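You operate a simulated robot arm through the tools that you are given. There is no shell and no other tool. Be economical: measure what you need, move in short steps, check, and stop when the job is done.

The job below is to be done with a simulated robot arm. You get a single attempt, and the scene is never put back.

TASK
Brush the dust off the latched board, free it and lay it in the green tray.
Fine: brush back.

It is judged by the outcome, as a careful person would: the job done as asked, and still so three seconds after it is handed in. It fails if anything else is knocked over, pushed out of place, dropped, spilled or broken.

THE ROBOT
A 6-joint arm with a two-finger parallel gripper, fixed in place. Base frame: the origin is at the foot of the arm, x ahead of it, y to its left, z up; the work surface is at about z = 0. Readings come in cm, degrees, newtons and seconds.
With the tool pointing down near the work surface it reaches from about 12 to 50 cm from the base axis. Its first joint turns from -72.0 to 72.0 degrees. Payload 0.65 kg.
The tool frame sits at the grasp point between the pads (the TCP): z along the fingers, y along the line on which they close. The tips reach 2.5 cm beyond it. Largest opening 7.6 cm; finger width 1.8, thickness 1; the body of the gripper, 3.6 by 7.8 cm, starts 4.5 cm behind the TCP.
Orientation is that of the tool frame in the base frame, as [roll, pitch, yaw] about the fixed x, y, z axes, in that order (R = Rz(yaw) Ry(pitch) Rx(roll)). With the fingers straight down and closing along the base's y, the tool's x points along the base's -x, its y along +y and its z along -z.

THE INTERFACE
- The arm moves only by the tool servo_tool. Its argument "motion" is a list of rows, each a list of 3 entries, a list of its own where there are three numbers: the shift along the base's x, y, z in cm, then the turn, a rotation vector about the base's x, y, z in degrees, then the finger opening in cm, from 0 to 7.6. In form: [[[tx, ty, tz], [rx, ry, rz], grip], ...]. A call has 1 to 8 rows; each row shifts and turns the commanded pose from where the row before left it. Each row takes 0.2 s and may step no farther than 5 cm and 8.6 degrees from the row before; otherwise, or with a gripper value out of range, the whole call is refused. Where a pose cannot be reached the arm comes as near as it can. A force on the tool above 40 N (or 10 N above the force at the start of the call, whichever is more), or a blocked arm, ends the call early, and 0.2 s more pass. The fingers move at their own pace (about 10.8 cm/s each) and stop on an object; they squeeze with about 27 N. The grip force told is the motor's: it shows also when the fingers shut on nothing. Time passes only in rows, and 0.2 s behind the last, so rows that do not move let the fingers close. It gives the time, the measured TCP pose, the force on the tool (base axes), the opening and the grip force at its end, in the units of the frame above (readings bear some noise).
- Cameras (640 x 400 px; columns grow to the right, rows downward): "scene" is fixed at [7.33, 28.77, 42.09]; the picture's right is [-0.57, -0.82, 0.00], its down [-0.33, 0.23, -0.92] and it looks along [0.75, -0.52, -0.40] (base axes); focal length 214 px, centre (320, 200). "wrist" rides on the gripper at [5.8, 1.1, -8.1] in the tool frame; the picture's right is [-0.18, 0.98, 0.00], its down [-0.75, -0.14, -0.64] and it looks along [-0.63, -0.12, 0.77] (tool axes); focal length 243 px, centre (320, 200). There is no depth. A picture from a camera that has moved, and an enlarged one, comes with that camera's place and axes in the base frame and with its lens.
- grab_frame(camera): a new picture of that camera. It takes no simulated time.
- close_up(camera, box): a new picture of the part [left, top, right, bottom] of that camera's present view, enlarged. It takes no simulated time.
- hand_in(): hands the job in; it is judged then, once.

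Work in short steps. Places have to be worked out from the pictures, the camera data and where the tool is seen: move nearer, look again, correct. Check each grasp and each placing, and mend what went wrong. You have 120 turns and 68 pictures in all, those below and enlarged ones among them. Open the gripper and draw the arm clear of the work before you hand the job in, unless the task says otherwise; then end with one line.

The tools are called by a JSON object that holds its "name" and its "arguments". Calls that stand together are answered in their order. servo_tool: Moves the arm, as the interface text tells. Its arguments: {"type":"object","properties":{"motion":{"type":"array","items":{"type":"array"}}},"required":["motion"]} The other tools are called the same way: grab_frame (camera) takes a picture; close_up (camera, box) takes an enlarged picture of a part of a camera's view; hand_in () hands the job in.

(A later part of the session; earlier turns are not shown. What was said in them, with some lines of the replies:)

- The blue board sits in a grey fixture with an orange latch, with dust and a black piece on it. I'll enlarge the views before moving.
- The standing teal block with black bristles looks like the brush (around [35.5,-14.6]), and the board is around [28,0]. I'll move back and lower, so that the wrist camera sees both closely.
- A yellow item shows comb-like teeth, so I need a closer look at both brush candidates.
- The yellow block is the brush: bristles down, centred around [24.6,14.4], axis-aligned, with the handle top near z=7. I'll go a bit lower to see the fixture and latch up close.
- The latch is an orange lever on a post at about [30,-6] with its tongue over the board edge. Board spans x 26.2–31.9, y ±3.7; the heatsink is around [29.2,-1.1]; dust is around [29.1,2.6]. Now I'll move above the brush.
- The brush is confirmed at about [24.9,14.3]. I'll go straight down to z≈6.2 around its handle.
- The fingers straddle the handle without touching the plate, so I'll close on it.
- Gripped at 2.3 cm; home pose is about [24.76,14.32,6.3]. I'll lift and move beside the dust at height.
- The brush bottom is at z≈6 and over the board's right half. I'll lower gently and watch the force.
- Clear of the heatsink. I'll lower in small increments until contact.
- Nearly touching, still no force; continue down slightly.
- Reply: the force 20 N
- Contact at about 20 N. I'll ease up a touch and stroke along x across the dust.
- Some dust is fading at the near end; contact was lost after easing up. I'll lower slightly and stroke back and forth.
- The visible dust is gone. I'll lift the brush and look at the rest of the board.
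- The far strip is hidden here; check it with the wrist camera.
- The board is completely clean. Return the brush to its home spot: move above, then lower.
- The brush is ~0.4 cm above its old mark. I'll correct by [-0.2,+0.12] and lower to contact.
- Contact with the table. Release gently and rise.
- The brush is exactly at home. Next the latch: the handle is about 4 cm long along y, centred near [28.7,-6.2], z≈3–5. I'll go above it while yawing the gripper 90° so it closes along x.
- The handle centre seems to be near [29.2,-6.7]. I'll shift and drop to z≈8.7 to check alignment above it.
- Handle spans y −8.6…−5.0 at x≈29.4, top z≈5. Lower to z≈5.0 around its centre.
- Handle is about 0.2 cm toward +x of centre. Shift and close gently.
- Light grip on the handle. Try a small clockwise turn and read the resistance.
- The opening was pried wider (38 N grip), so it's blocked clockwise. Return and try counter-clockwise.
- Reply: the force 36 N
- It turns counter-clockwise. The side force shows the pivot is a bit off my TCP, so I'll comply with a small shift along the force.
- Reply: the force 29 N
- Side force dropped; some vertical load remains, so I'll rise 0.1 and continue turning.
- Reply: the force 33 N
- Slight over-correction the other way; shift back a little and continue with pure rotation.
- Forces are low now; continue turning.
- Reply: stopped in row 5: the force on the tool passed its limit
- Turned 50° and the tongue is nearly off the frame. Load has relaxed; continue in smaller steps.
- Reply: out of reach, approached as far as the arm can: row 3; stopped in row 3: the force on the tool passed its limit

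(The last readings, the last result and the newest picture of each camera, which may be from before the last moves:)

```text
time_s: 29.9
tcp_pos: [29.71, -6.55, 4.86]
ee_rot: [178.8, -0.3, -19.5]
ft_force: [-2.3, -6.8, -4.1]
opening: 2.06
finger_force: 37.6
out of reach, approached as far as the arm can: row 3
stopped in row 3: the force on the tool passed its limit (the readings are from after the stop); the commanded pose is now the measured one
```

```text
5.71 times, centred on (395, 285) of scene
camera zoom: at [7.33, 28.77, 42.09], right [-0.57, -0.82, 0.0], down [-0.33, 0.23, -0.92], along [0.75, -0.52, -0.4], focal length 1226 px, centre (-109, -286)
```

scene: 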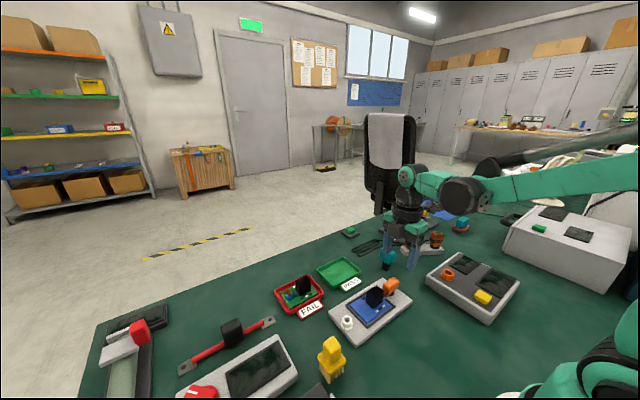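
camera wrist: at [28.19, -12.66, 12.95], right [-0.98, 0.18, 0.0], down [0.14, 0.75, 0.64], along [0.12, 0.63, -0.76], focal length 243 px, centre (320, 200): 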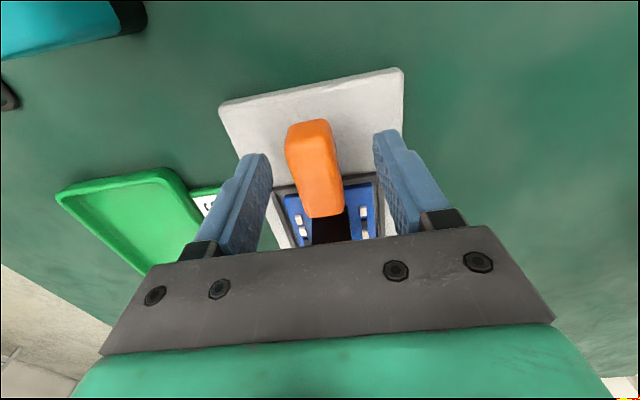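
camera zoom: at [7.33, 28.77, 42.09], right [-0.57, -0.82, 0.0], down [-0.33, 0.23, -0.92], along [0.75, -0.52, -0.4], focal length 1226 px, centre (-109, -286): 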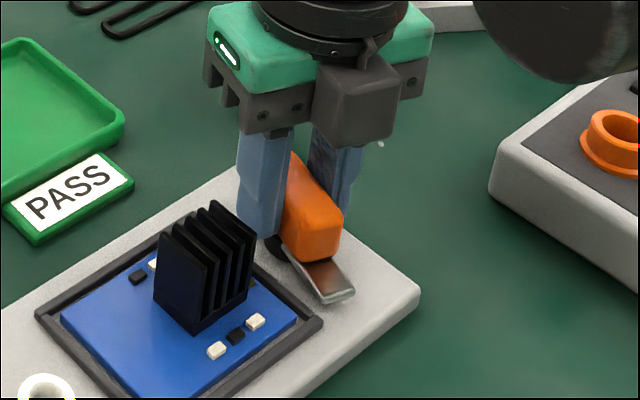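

The wrist joint limit is reached at ~70° of latch turn; the tongue looks off the board. I'll release and rise, then see whether it stays.

{"name": "servo_tool", "arguments": {"motion": [[[0, 0, 0], [0, 0, 0], 2.6], [[0, 0, 0], [0, 0, 0], 4.5], [[0, 0, 3], [0, 0, 0], 4.5], [[0, 0, 4], [0, 0, 0], 4.5], [[0, 0, 0], [0, 0, -8.4], 4.5], [[0, 0, 0], [0, 0, -8.4], 4.5], [[0, 0, 0], [0, 0, -8.4], 4.5], [[0, 0, 0], [0, 0, -8.4], 4.5]]}}

{"name": "servo_tool", "arguments": {"motion": [[[0, 0, 0], [0, 0, -8.4], 4.5], [[0, 0, 0], [0, 0, -8.4], 4.5], [[0, 0, 0], [0, 0, -8.4], 4.5], [[0, 0, 0], [0, 0, -8.4], 4.5], [[0, 0, 0], [0, 0, -8.4], 4.5], [[0, 0, 0], [0, 0, -8.4], 4.5], [[0, 0, 0], [0, 0, -8.4], 4.5], [[0, 0, 0], [0, 0, -8.4], 4.5]]}}

{"name": "servo_tool", "arguments": {"motion": [[[0, 0, 0], [0, 0, -8.4], 4.5], [[0, 0, 0], [0, 0, -8.4], 4.5], [[0, 0, 0], [0, 0, -8.4], 4.5], [[0, 0, 0], [0, 0, -8.4], 4.5], [[0, 0, 0], [0, 0, -8.4], 4.5], [[0, 0, 0], [0, 0, -8.4], 4.5], [[0, 0, 0], [0, 0, -8.4], 4.5], [[0, 0, 0], [0, 0, -8.4], 4.5]]}}

{"name": "grab_frame", "arguments": {"camera": "wrist"}}

{"name": "close_up", "arguments": {"camera": "scene", "box": [350, 240, 430, 320]}}

```text
time_s: 31.7
tcp_pos: [29.71, -6.7, 12.02]
ee_rot: [178.8, -0.3, -53.2]
ft_force: [-0.1, -0.2, -0.9]
opening: 4.49
finger_force: 0.0
```

```text
time_s: 33.5
tcp_pos: [29.73, -6.6, 11.99]
ee_rot: [179.0, -0.3, -120.4]
ft_force: [0.0, 0.2, -0.9]
opening: 4.5
finger_force: 0.0
```

```text
time_s: 35.3
tcp_pos: [29.82, -6.54, 12.02]
ee_rot: [178.8, -0.2, 172.3]
ft_force: [-0.4, 0.4, 0.1]
opening: 4.49
finger_force: 0.1
```

```text
27 pictures are left
camera wrist: at [24.03, -4.9, 20.11], right [0.31, 0.95, 0.02], down [0.73, -0.25, 0.64], along [0.61, -0.19, -0.77], focal length 243 px, centre (320, 200)
```

wrist: 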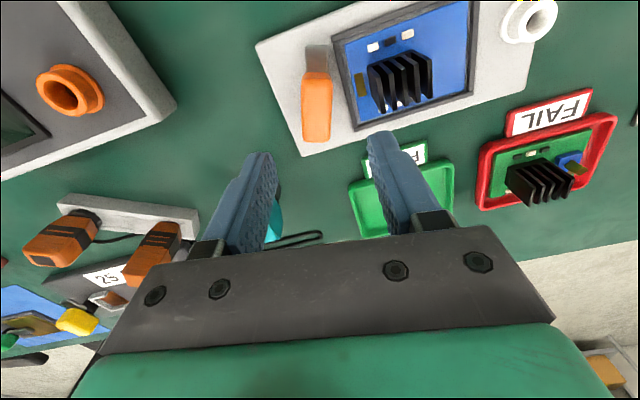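

```text
5.00 times, centred on (390, 280) of scene
camera zoom: at [7.33, 28.77, 42.09], right [-0.57, -0.82, 0.0], down [-0.33, 0.23, -0.92], along [0.75, -0.52, -0.4], focal length 1072 px, centre (-30, -200)
```

zoom: 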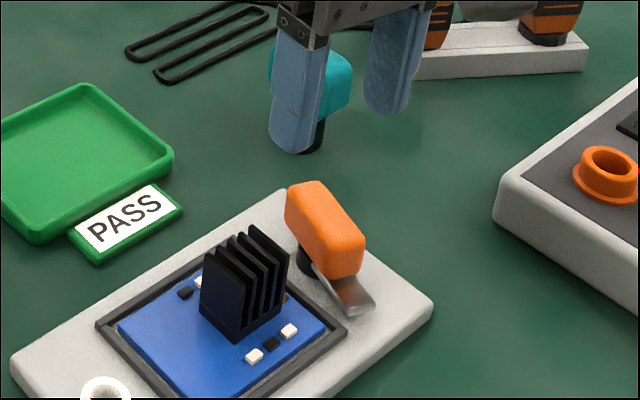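

The latch stays open at ~70° with the tongue clear. I'll regrasp it from this side to complete the turn to ~90°.

{"name": "servo_tool", "arguments": {"motion": [[[-0.1, 0, -3], [-1.2, 0.15, -8], 4.5], [[0, 0, -2.5], [0, 0, -3.5], 4.5], [[0, 0, -1.6], [0, 0, 0], 4.5], [[0, 0, 0], [0, 0, 0], 4.5]]}}

{"name": "grab_frame", "arguments": {"camera": "wrist"}}

```text
time_s: 36.3
tcp_pos: [29.4, -6.67, 4.69]
ee_rot: [-179.9, -0.1, 161.0]
ft_force: [-0.7, 0.1, 0.4]
opening: 4.51
finger_force: 0.0
```

```text
25 pictures are left
camera wrist: at [24.31, -3.61, 12.9], right [0.49, 0.87, 0.0], down [0.67, -0.38, 0.64], along [0.56, -0.32, -0.77], focal length 243 px, centre (320, 200)
```

wrist: 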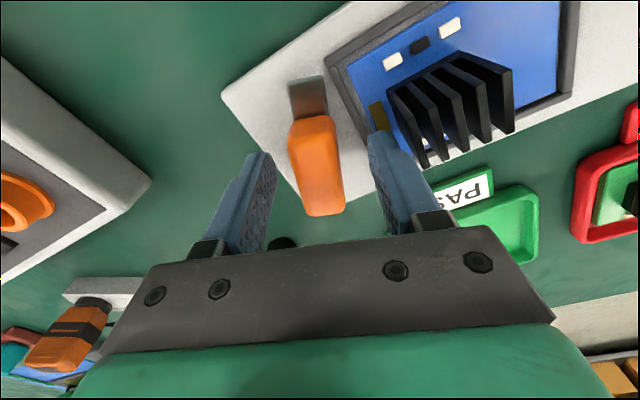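

Well aligned. Close and turn counter-clockwise a bit more.

{"name": "servo_tool", "arguments": {"motion": [[[0.1, 0, 0.1], [0, 0, 0], 3], [[0, 0, 0], [0, 0, 0], 1.8], [[0, 0, 0], [0, 0, 0], 1.7], [[0, 0, 0], [0, 0, 4], 1.7], [[0, 0, 0], [0, 0, 4], 1.7]]}}

```text
time_s: 37.5
tcp_pos: [29.63, -6.47, 5.06]
ee_rot: [-179.9, -0.2, 169.1]
ft_force: [-1.1, -3.7, -0.8]
opening: 2.04
finger_force: 2.3
```

{"name": "servo_tool", "arguments": {"motion": [[[0, 0, 0], [0, 0, 4], 1.6], [[0, 0, 0], [0, 0, 4], 1.6], [[0, 0, 0], [0, 0, 4], 1.6]]}}

{"name": "close_up", "arguments": {"camera": "scene", "box": [350, 240, 430, 320]}}

```text
time_s: 38.3
tcp_pos: [29.57, -6.55, 4.87]
ee_rot: [-179.9, -0.4, -179.0]
ft_force: [-5.2, -2.9, 24.5]
opening: 2.01
finger_force: 37.4
```

```text
5.00 times, centred on (390, 280) of scene
camera zoom: at [7.33, 28.77, 42.09], right [-0.57, -0.82, 0.0], down [-0.33, 0.23, -0.92], along [0.75, -0.52, -0.4], focal length 1072 px, centre (-30, -200)
```

zoom: 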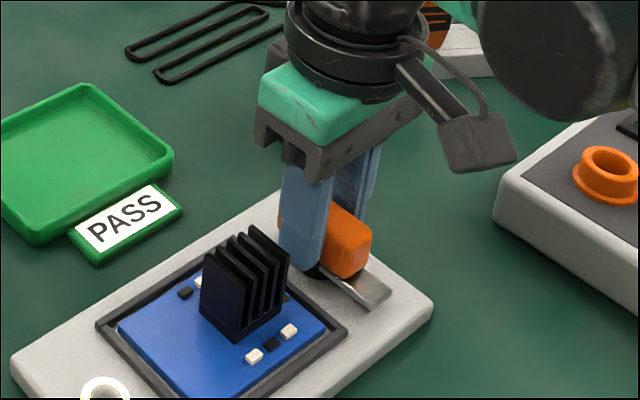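

The latch is now fully open (~90°). Release, rise, and shift above the heatsink (~[29.2,-1.1]).

{"name": "servo_tool", "arguments": {"motion": [[[0, 0, 0], [0, 0, 0], 2.6], [[0, 0, 0], [0, 0, 0], 4.2], [[0, 0, 0], [0, 0, 0], 4.2], [[0, 0, 4], [0, 0, 0], 5], [[0, 1, 3], [0, 0, -1], 6], [[-0.3, 4.4, 0], [0, 0, 0], 6], [[0, 0, 0], [0, 0, 0], 6]]}}

{"name": "grab_frame", "arguments": {"camera": "wrist"}}

{"name": "close_up", "arguments": {"camera": "scene", "box": [330, 240, 430, 330]}}

```text
time_s: 39.9
tcp_pos: [29.34, -1.13, 11.82]
ee_rot: [-179.8, -0.2, 180.0]
ft_force: [-0.6, -0.7, -0.7]
opening: 6.01
finger_force: 0.1
```

```text
23 pictures are left
camera wrist: at [23.45, -0.1, 20.02], right [0.18, 0.98, 0.0], down [0.76, -0.14, 0.64], along [0.63, -0.12, -0.77], focal length 243 px, centre (320, 200)
```

wrist: 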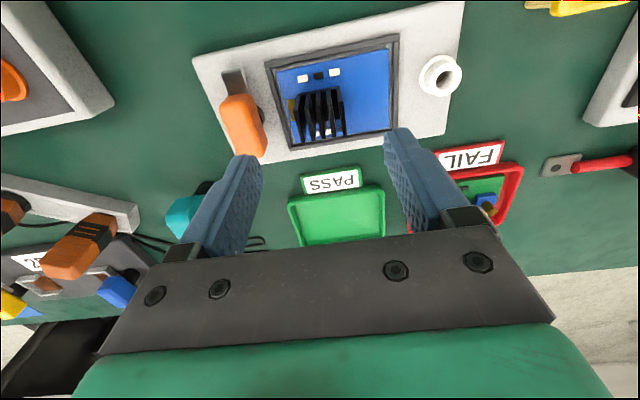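

```text
4.44 times, centred on (380, 285) of scene
camera zoom: at [7.33, 28.77, 42.09], right [-0.57, -0.82, 0.0], down [-0.33, 0.23, -0.92], along [0.75, -0.52, -0.4], focal length 953 px, centre (53, -178)
```

zoom: 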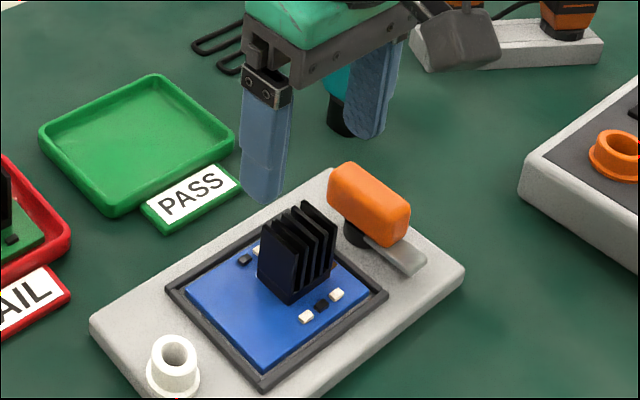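

Heatsink centre is about [29.4,-1.3]. Lower to z≈7.8 with 5 cm opening and check.

{"name": "servo_tool", "arguments": {"motion": [[[0, -0.15, -2], [0, 0, 0], 5], [[0, 0, -2], [0, 0, 0], 5], [[0, 0, 0], [0, 0, 0], 5]]}}

{"name": "grab_frame", "arguments": {"camera": "wrist"}}

```text
time_s: 40.7
tcp_pos: [29.44, -1.41, 7.86]
ee_rot: [-179.9, -0.1, -179.9]
ft_force: [-0.1, 0.2, 1.3]
opening: 5.0
finger_force: 0.0
```

```text
21 pictures are left
camera wrist: at [23.56, -0.28, 16.0], right [0.18, 0.98, 0.0], down [0.76, -0.14, 0.64], along [0.63, -0.12, -0.77], focal length 243 px, centre (320, 200)
```

wrist: 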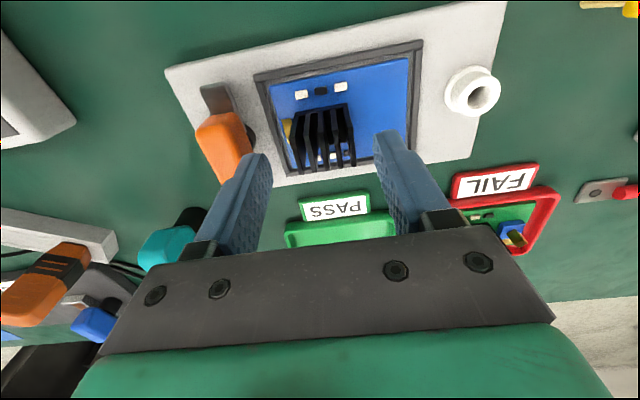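

Aligned to within ~0.2 cm. Descend to z≈4.9 around the heatsink.

{"name": "servo_tool", "arguments": {"motion": [[[-0.05, 0.15, -1.5], [0, 0, 0], 5], [[0, 0, -1.2], [0, 0, 0], 5], [[0, 0, -0.2], [0, 0, 0], 5], [[0, 0, 0], [0, 0, 0], 5]]}}

{"name": "grab_frame", "arguments": {"camera": "wrist"}}

{"name": "close_up", "arguments": {"camera": "scene", "box": [330, 240, 430, 330]}}

```text
time_s: 41.7
tcp_pos: [29.41, -1.32, 5.06]
ee_rot: [-180.0, -0.2, -179.9]
ft_force: [0.4, -0.5, -0.2]
opening: 5.02
finger_force: 0.0
```

```text
20 pictures are left
camera wrist: at [23.52, -0.2, 13.13], right [0.18, 0.98, 0.0], down [0.76, -0.14, 0.64], along [0.63, -0.12, -0.77], focal length 243 px, centre (320, 200)
```

wrist: 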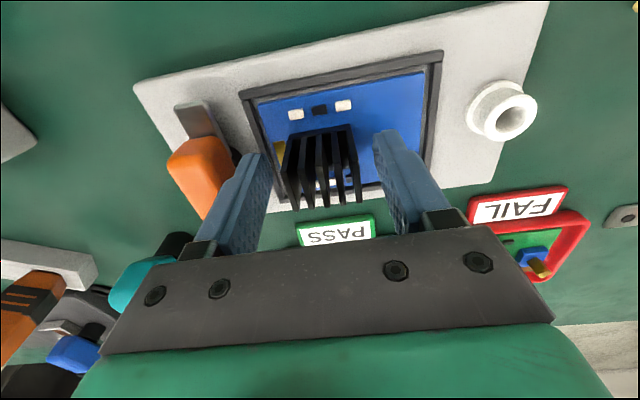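

```text
4.44 times, centred on (380, 285) of scene
camera zoom: at [7.33, 28.77, 42.09], right [-0.57, -0.82, 0.0], down [-0.33, 0.23, -0.92], along [0.75, -0.52, -0.4], focal length 953 px, centre (53, -178)
```

zoom: 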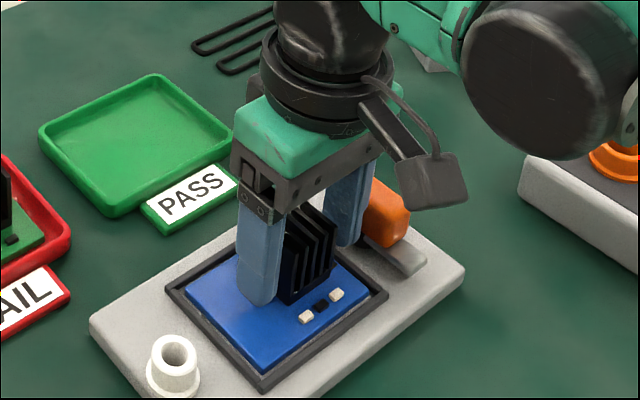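

The fingers sit slightly toward +x relative to the sink; shift -0.3 in x and close.

{"name": "servo_tool", "arguments": {"motion": [[[-0.3, 0.05, -0.15], [0, 0, 0], 4.4], [[0, 0, 0], [0, 0, 0], 3.4], [[0, 0, 0], [0, 0, 0], 2.4], [[0, 0, 0], [0, 0, 0], 2.0], [[0, 0, 0], [0, 0, 0], 2.0]]}}

```text
time_s: 42.9
tcp_pos: [29.04, -1.2, 4.83]
ee_rot: [-179.8, -0.2, -179.9]
ft_force: [0.0, 0.2, 1.2]
opening: 3.03
finger_force: 27.1
```

Gripped at 3.0 cm with no side load. Lift slowly and watch the force.

{"name": "servo_tool", "arguments": {"motion": [[[0, 0, 0.4], [0, 0, 0], 2.0], [[0, 0, 0.6], [0, 0, 0], 2.0], [[0, 0, 1], [0, 0, 0], 2.0], [[0, 0, 2], [0, 0, 0], 2.0], [[0, 0, 2], [0, 0, 0], 2.0], [[0, 0, 0], [0, 0, 0], 2.0]]}}

{"name": "close_up", "arguments": {"camera": "scene", "box": [310, 230, 430, 330]}}

```text
time_s: 44.3
tcp_pos: [28.95, -1.32, 10.93]
ee_rot: [-179.9, -0.2, -179.9]
ft_force: [0.2, 0.0, -1.1]
opening: 3.04
finger_force: 26.8
```

```text
4.00 times, centred on (370, 280) of scene
camera zoom: at [7.33, 28.77, 42.09], right [-0.57, -0.82, 0.0], down [-0.33, 0.23, -0.92], along [0.75, -0.52, -0.4], focal length 858 px, centre (120, -120)
```

zoom: 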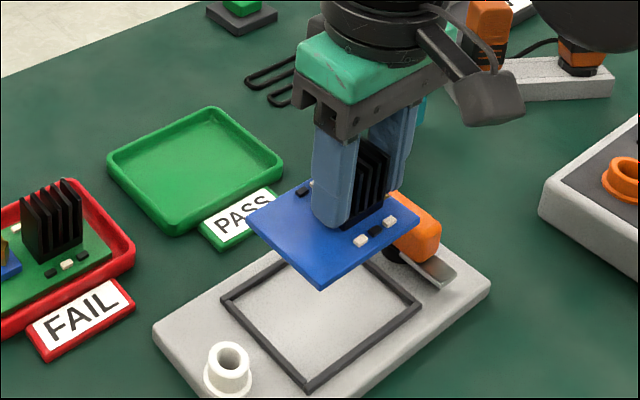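

Board is free and held level. The tray centre is about [42.0,-1.5]; the board centre is ~[0,+1.2] from the TCP, so I move to about [42.0,-2.7] at height and look.

{"name": "servo_tool", "arguments": {"motion": [[[3.3, -0.4, 0], [0, 0, 0], 2.0], [[3.3, -0.4, 0], [0, 0, 0], 2.0], [[3.2, -0.4, 0], [0, 0, 0], 2.0], [[3.2, -0.2, 0], [0, 0, 0], 2.0], [[0, 0, -2], [0, 0, 0], 2.0], [[0, 0, -1.5], [0, 0, 0], 2.0], [[0, 0, 0], [0, 0, 0], 2.0]]}}

{"name": "grab_frame", "arguments": {"camera": "wrist"}}

{"name": "close_up", "arguments": {"camera": "scene", "box": [300, 220, 400, 310]}}

```text
time_s: 45.9
tcp_pos: [42.03, -2.52, 7.37]
ee_rot: [-179.9, -0.2, -179.9]
ft_force: [0.1, 0.7, -1.6]
opening: 3.02
finger_force: 27.2
```

```text
17 pictures are left
camera wrist: at [36.09, -1.42, 15.48], right [0.18, 0.98, 0.0], down [0.76, -0.14, 0.64], along [0.63, -0.12, -0.77], focal length 243 px, centre (320, 200)
```

wrist: 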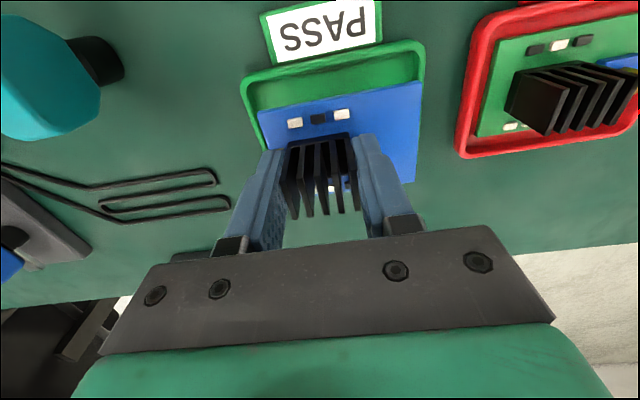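

```text
4.44 times, centred on (350, 265) of scene
camera zoom: at [7.33, 28.77, 42.09], right [-0.57, -0.82, 0.0], down [-0.33, 0.23, -0.92], along [0.75, -0.52, -0.4], focal length 953 px, centre (187, -89)
```

zoom: 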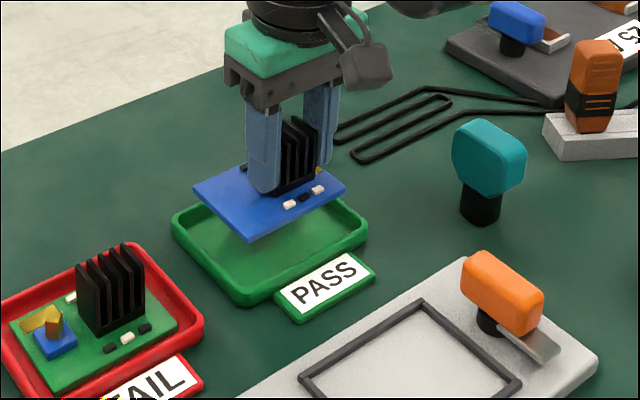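

Board needs about [-0.1,-0.25] to be centred over the tray. Correct and lower to just above the rim.

{"name": "servo_tool", "arguments": {"motion": [[[-0.1, -0.25, -1], [0, 0, 0], 2.0], [[0, 0, -1.2], [0, 0, 0], 2.0], [[0, 0, 0], [0, 0, 0], 2.0]]}}

{"name": "grab_frame", "arguments": {"camera": "wrist"}}

{"name": "close_up", "arguments": {"camera": "scene", "box": [320, 240, 390, 310]}}

```text
time_s: 46.7
tcp_pos: [41.94, -2.67, 5.29]
ee_rot: [-179.9, -0.2, -179.9]
ft_force: [-0.1, 0.0, -0.7]
opening: 3.03
finger_force: 27.3
```

```text
15 pictures are left
camera wrist: at [36.04, -1.71, 13.27], right [0.18, 0.98, 0.0], down [0.76, -0.14, 0.64], along [0.63, -0.12, -0.77], focal length 243 px, centre (320, 200)
```

wrist: 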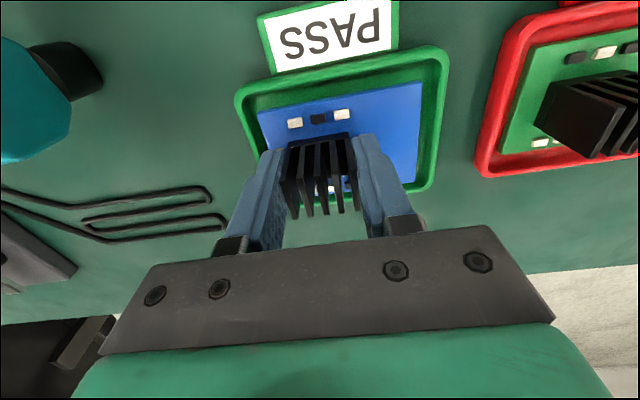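

```text
5.71 times, centred on (355, 275) of scene
camera zoom: at [7.33, 28.77, 42.09], right [-0.57, -0.82, 0.0], down [-0.33, 0.23, -0.92], along [0.75, -0.52, -0.4], focal length 1226 px, centre (120, -229)
```

zoom: 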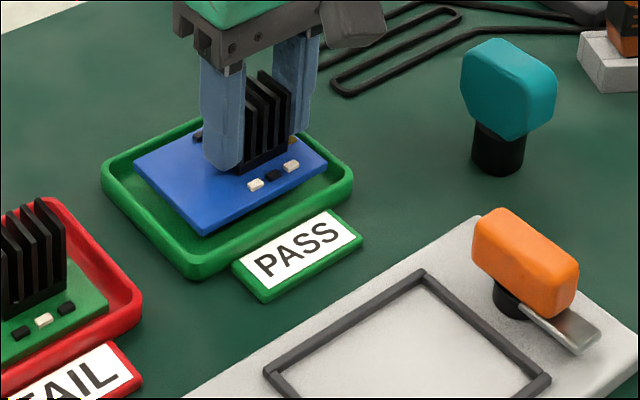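

Y is centred; x margin is 0.4 near, slightly less far, so I'll shift -0.1 and lower to contact.

{"name": "servo_tool", "arguments": {"motion": [[[-0.1, 0, -0.6], [0, 0, 0], 2.0], [[0, 0, -0.5], [0, 0, 0], 2.0], [[0, 0, -0.2], [0, 0, 0], 2.0]]}}

{"name": "close_up", "arguments": {"camera": "scene", "box": [320, 240, 390, 310]}}

```text
time_s: 47.5
tcp_pos: [41.78, -2.73, 4.12]
ee_rot: [-179.9, -0.2, -179.9]
ft_force: [-0.9, 1.1, 14.7]
opening: 3.04
finger_force: 26.6
stopped in row 3: the force on the tool passed its limit (the readings are from after the stop); the commanded pose is now the measured one
```

```text
5.71 times, centred on (355, 275) of scene
camera zoom: at [7.33, 28.77, 42.09], right [-0.57, -0.82, 0.0], down [-0.33, 0.23, -0.92], along [0.75, -0.52, -0.4], focal length 1226 px, centre (120, -229)
```

zoom: 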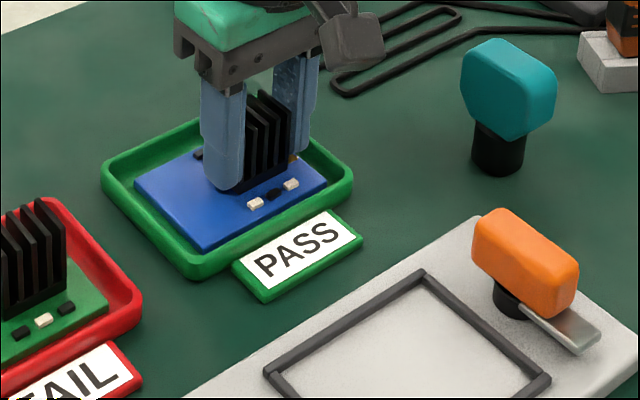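

Contact. Check with a wrist close-up that the board sits inside the rim before releasing.

{"name": "close_up", "arguments": {"camera": "wrist", "box": [220, 30, 460, 220]}}

```text
2.11 times, centred on (340, 125) of wrist
camera zoom: at [35.97, -1.73, 12.18], right [0.18, 0.98, 0.0], down [0.76, -0.14, 0.64], along [0.63, -0.12, -0.77], focal length 511 px, centre (278, 358)
```

zoom: 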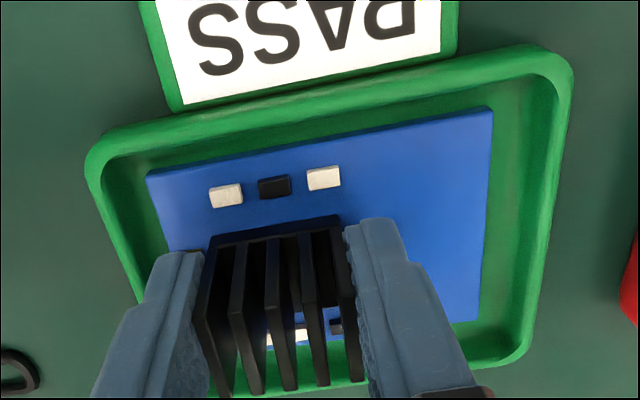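

The board lies fully inside the rim. Open slightly and rise straight up.

{"name": "servo_tool", "arguments": {"motion": [[[0, 0, 0], [0, 0, 0], 3.2], [[0, 0, 0], [0, 0, 0], 4.0], [[0, 0, 0], [0, 0, 0], 4.0], [[0, 0, 2], [0, 0, 0], 4.0], [[0, 0, 4], [0, 0, 0], 4.0], [[-2, 0, 4], [0, 0, 0], 5.0], [[-4, 0, 3], [0, 0, 0], 6.0], [[-4, 0, 3], [0, 0, 0], 6.0]]}}

{"name": "servo_tool", "arguments": {"motion": [[[-4, 0, 2], [0, 0, 0], 6.0], [[-4, 0, 2], [0, 0, 0], 6.0], [[-3, 0, 2], [0, 0, 0], 6.0], [[0, 0, 0], [0, 0, 0], 6.0]]}}

{"name": "grab_frame", "arguments": {"camera": "scene"}}

{"name": "close_up", "arguments": {"camera": "scene", "box": [260, 230, 440, 350]}}

{"name": "grab_frame", "arguments": {"camera": "wrist"}}

```text
time_s: 49.3
tcp_pos: [31.67, -2.53, 19.96]
ee_rot: [-180.0, -0.3, -179.9]
ft_force: [-0.8, 0.8, 0.2]
opening: 6.0
finger_force: 0.0
```

```text
time_s: 50.3
tcp_pos: [20.8, -2.85, 25.94]
ee_rot: [180.0, -0.2, -179.8]
ft_force: [0.7, -0.2, -0.6]
opening: 5.98
finger_force: 0.0
```

```text
11 pictures are left
```

scene: 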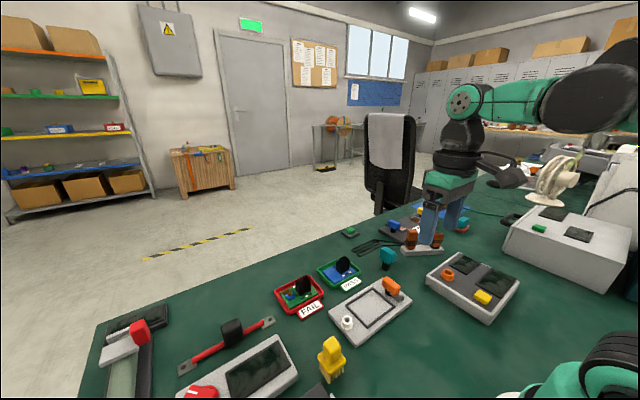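

```text
3.33 times, centred on (350, 290) of scene
camera zoom: at [7.33, 28.77, 42.09], right [-0.57, -0.82, 0.0], down [-0.33, 0.23, -0.92], along [0.75, -0.52, -0.4], focal length 715 px, centre (220, -100)
```

zoom: 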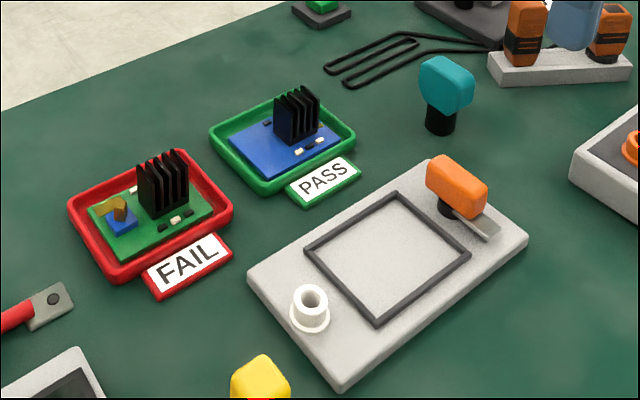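

```text
9 pictures are left
camera wrist: at [14.89, -1.7, 34.05], right [0.18, 0.98, 0.0], down [0.76, -0.14, 0.64], along [0.63, -0.12, -0.77], focal length 243 px, centre (320, 200)
```

wrist: 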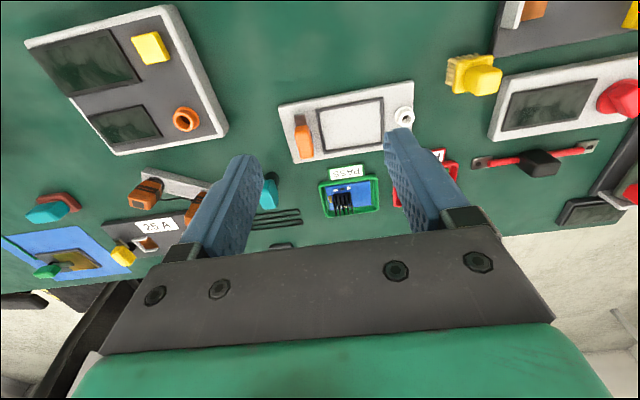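

The board lies clean and flat in the green tray, the brush is home, nothing else has moved, and the arm is clear with the gripper open. Handing in.

{"name": "hand_in", "arguments": {}}

```text
The job is handed in.
```

The board is brushed clean, unlatched and lying flat in the green (PASS) tray, and the brush is back where it stood.
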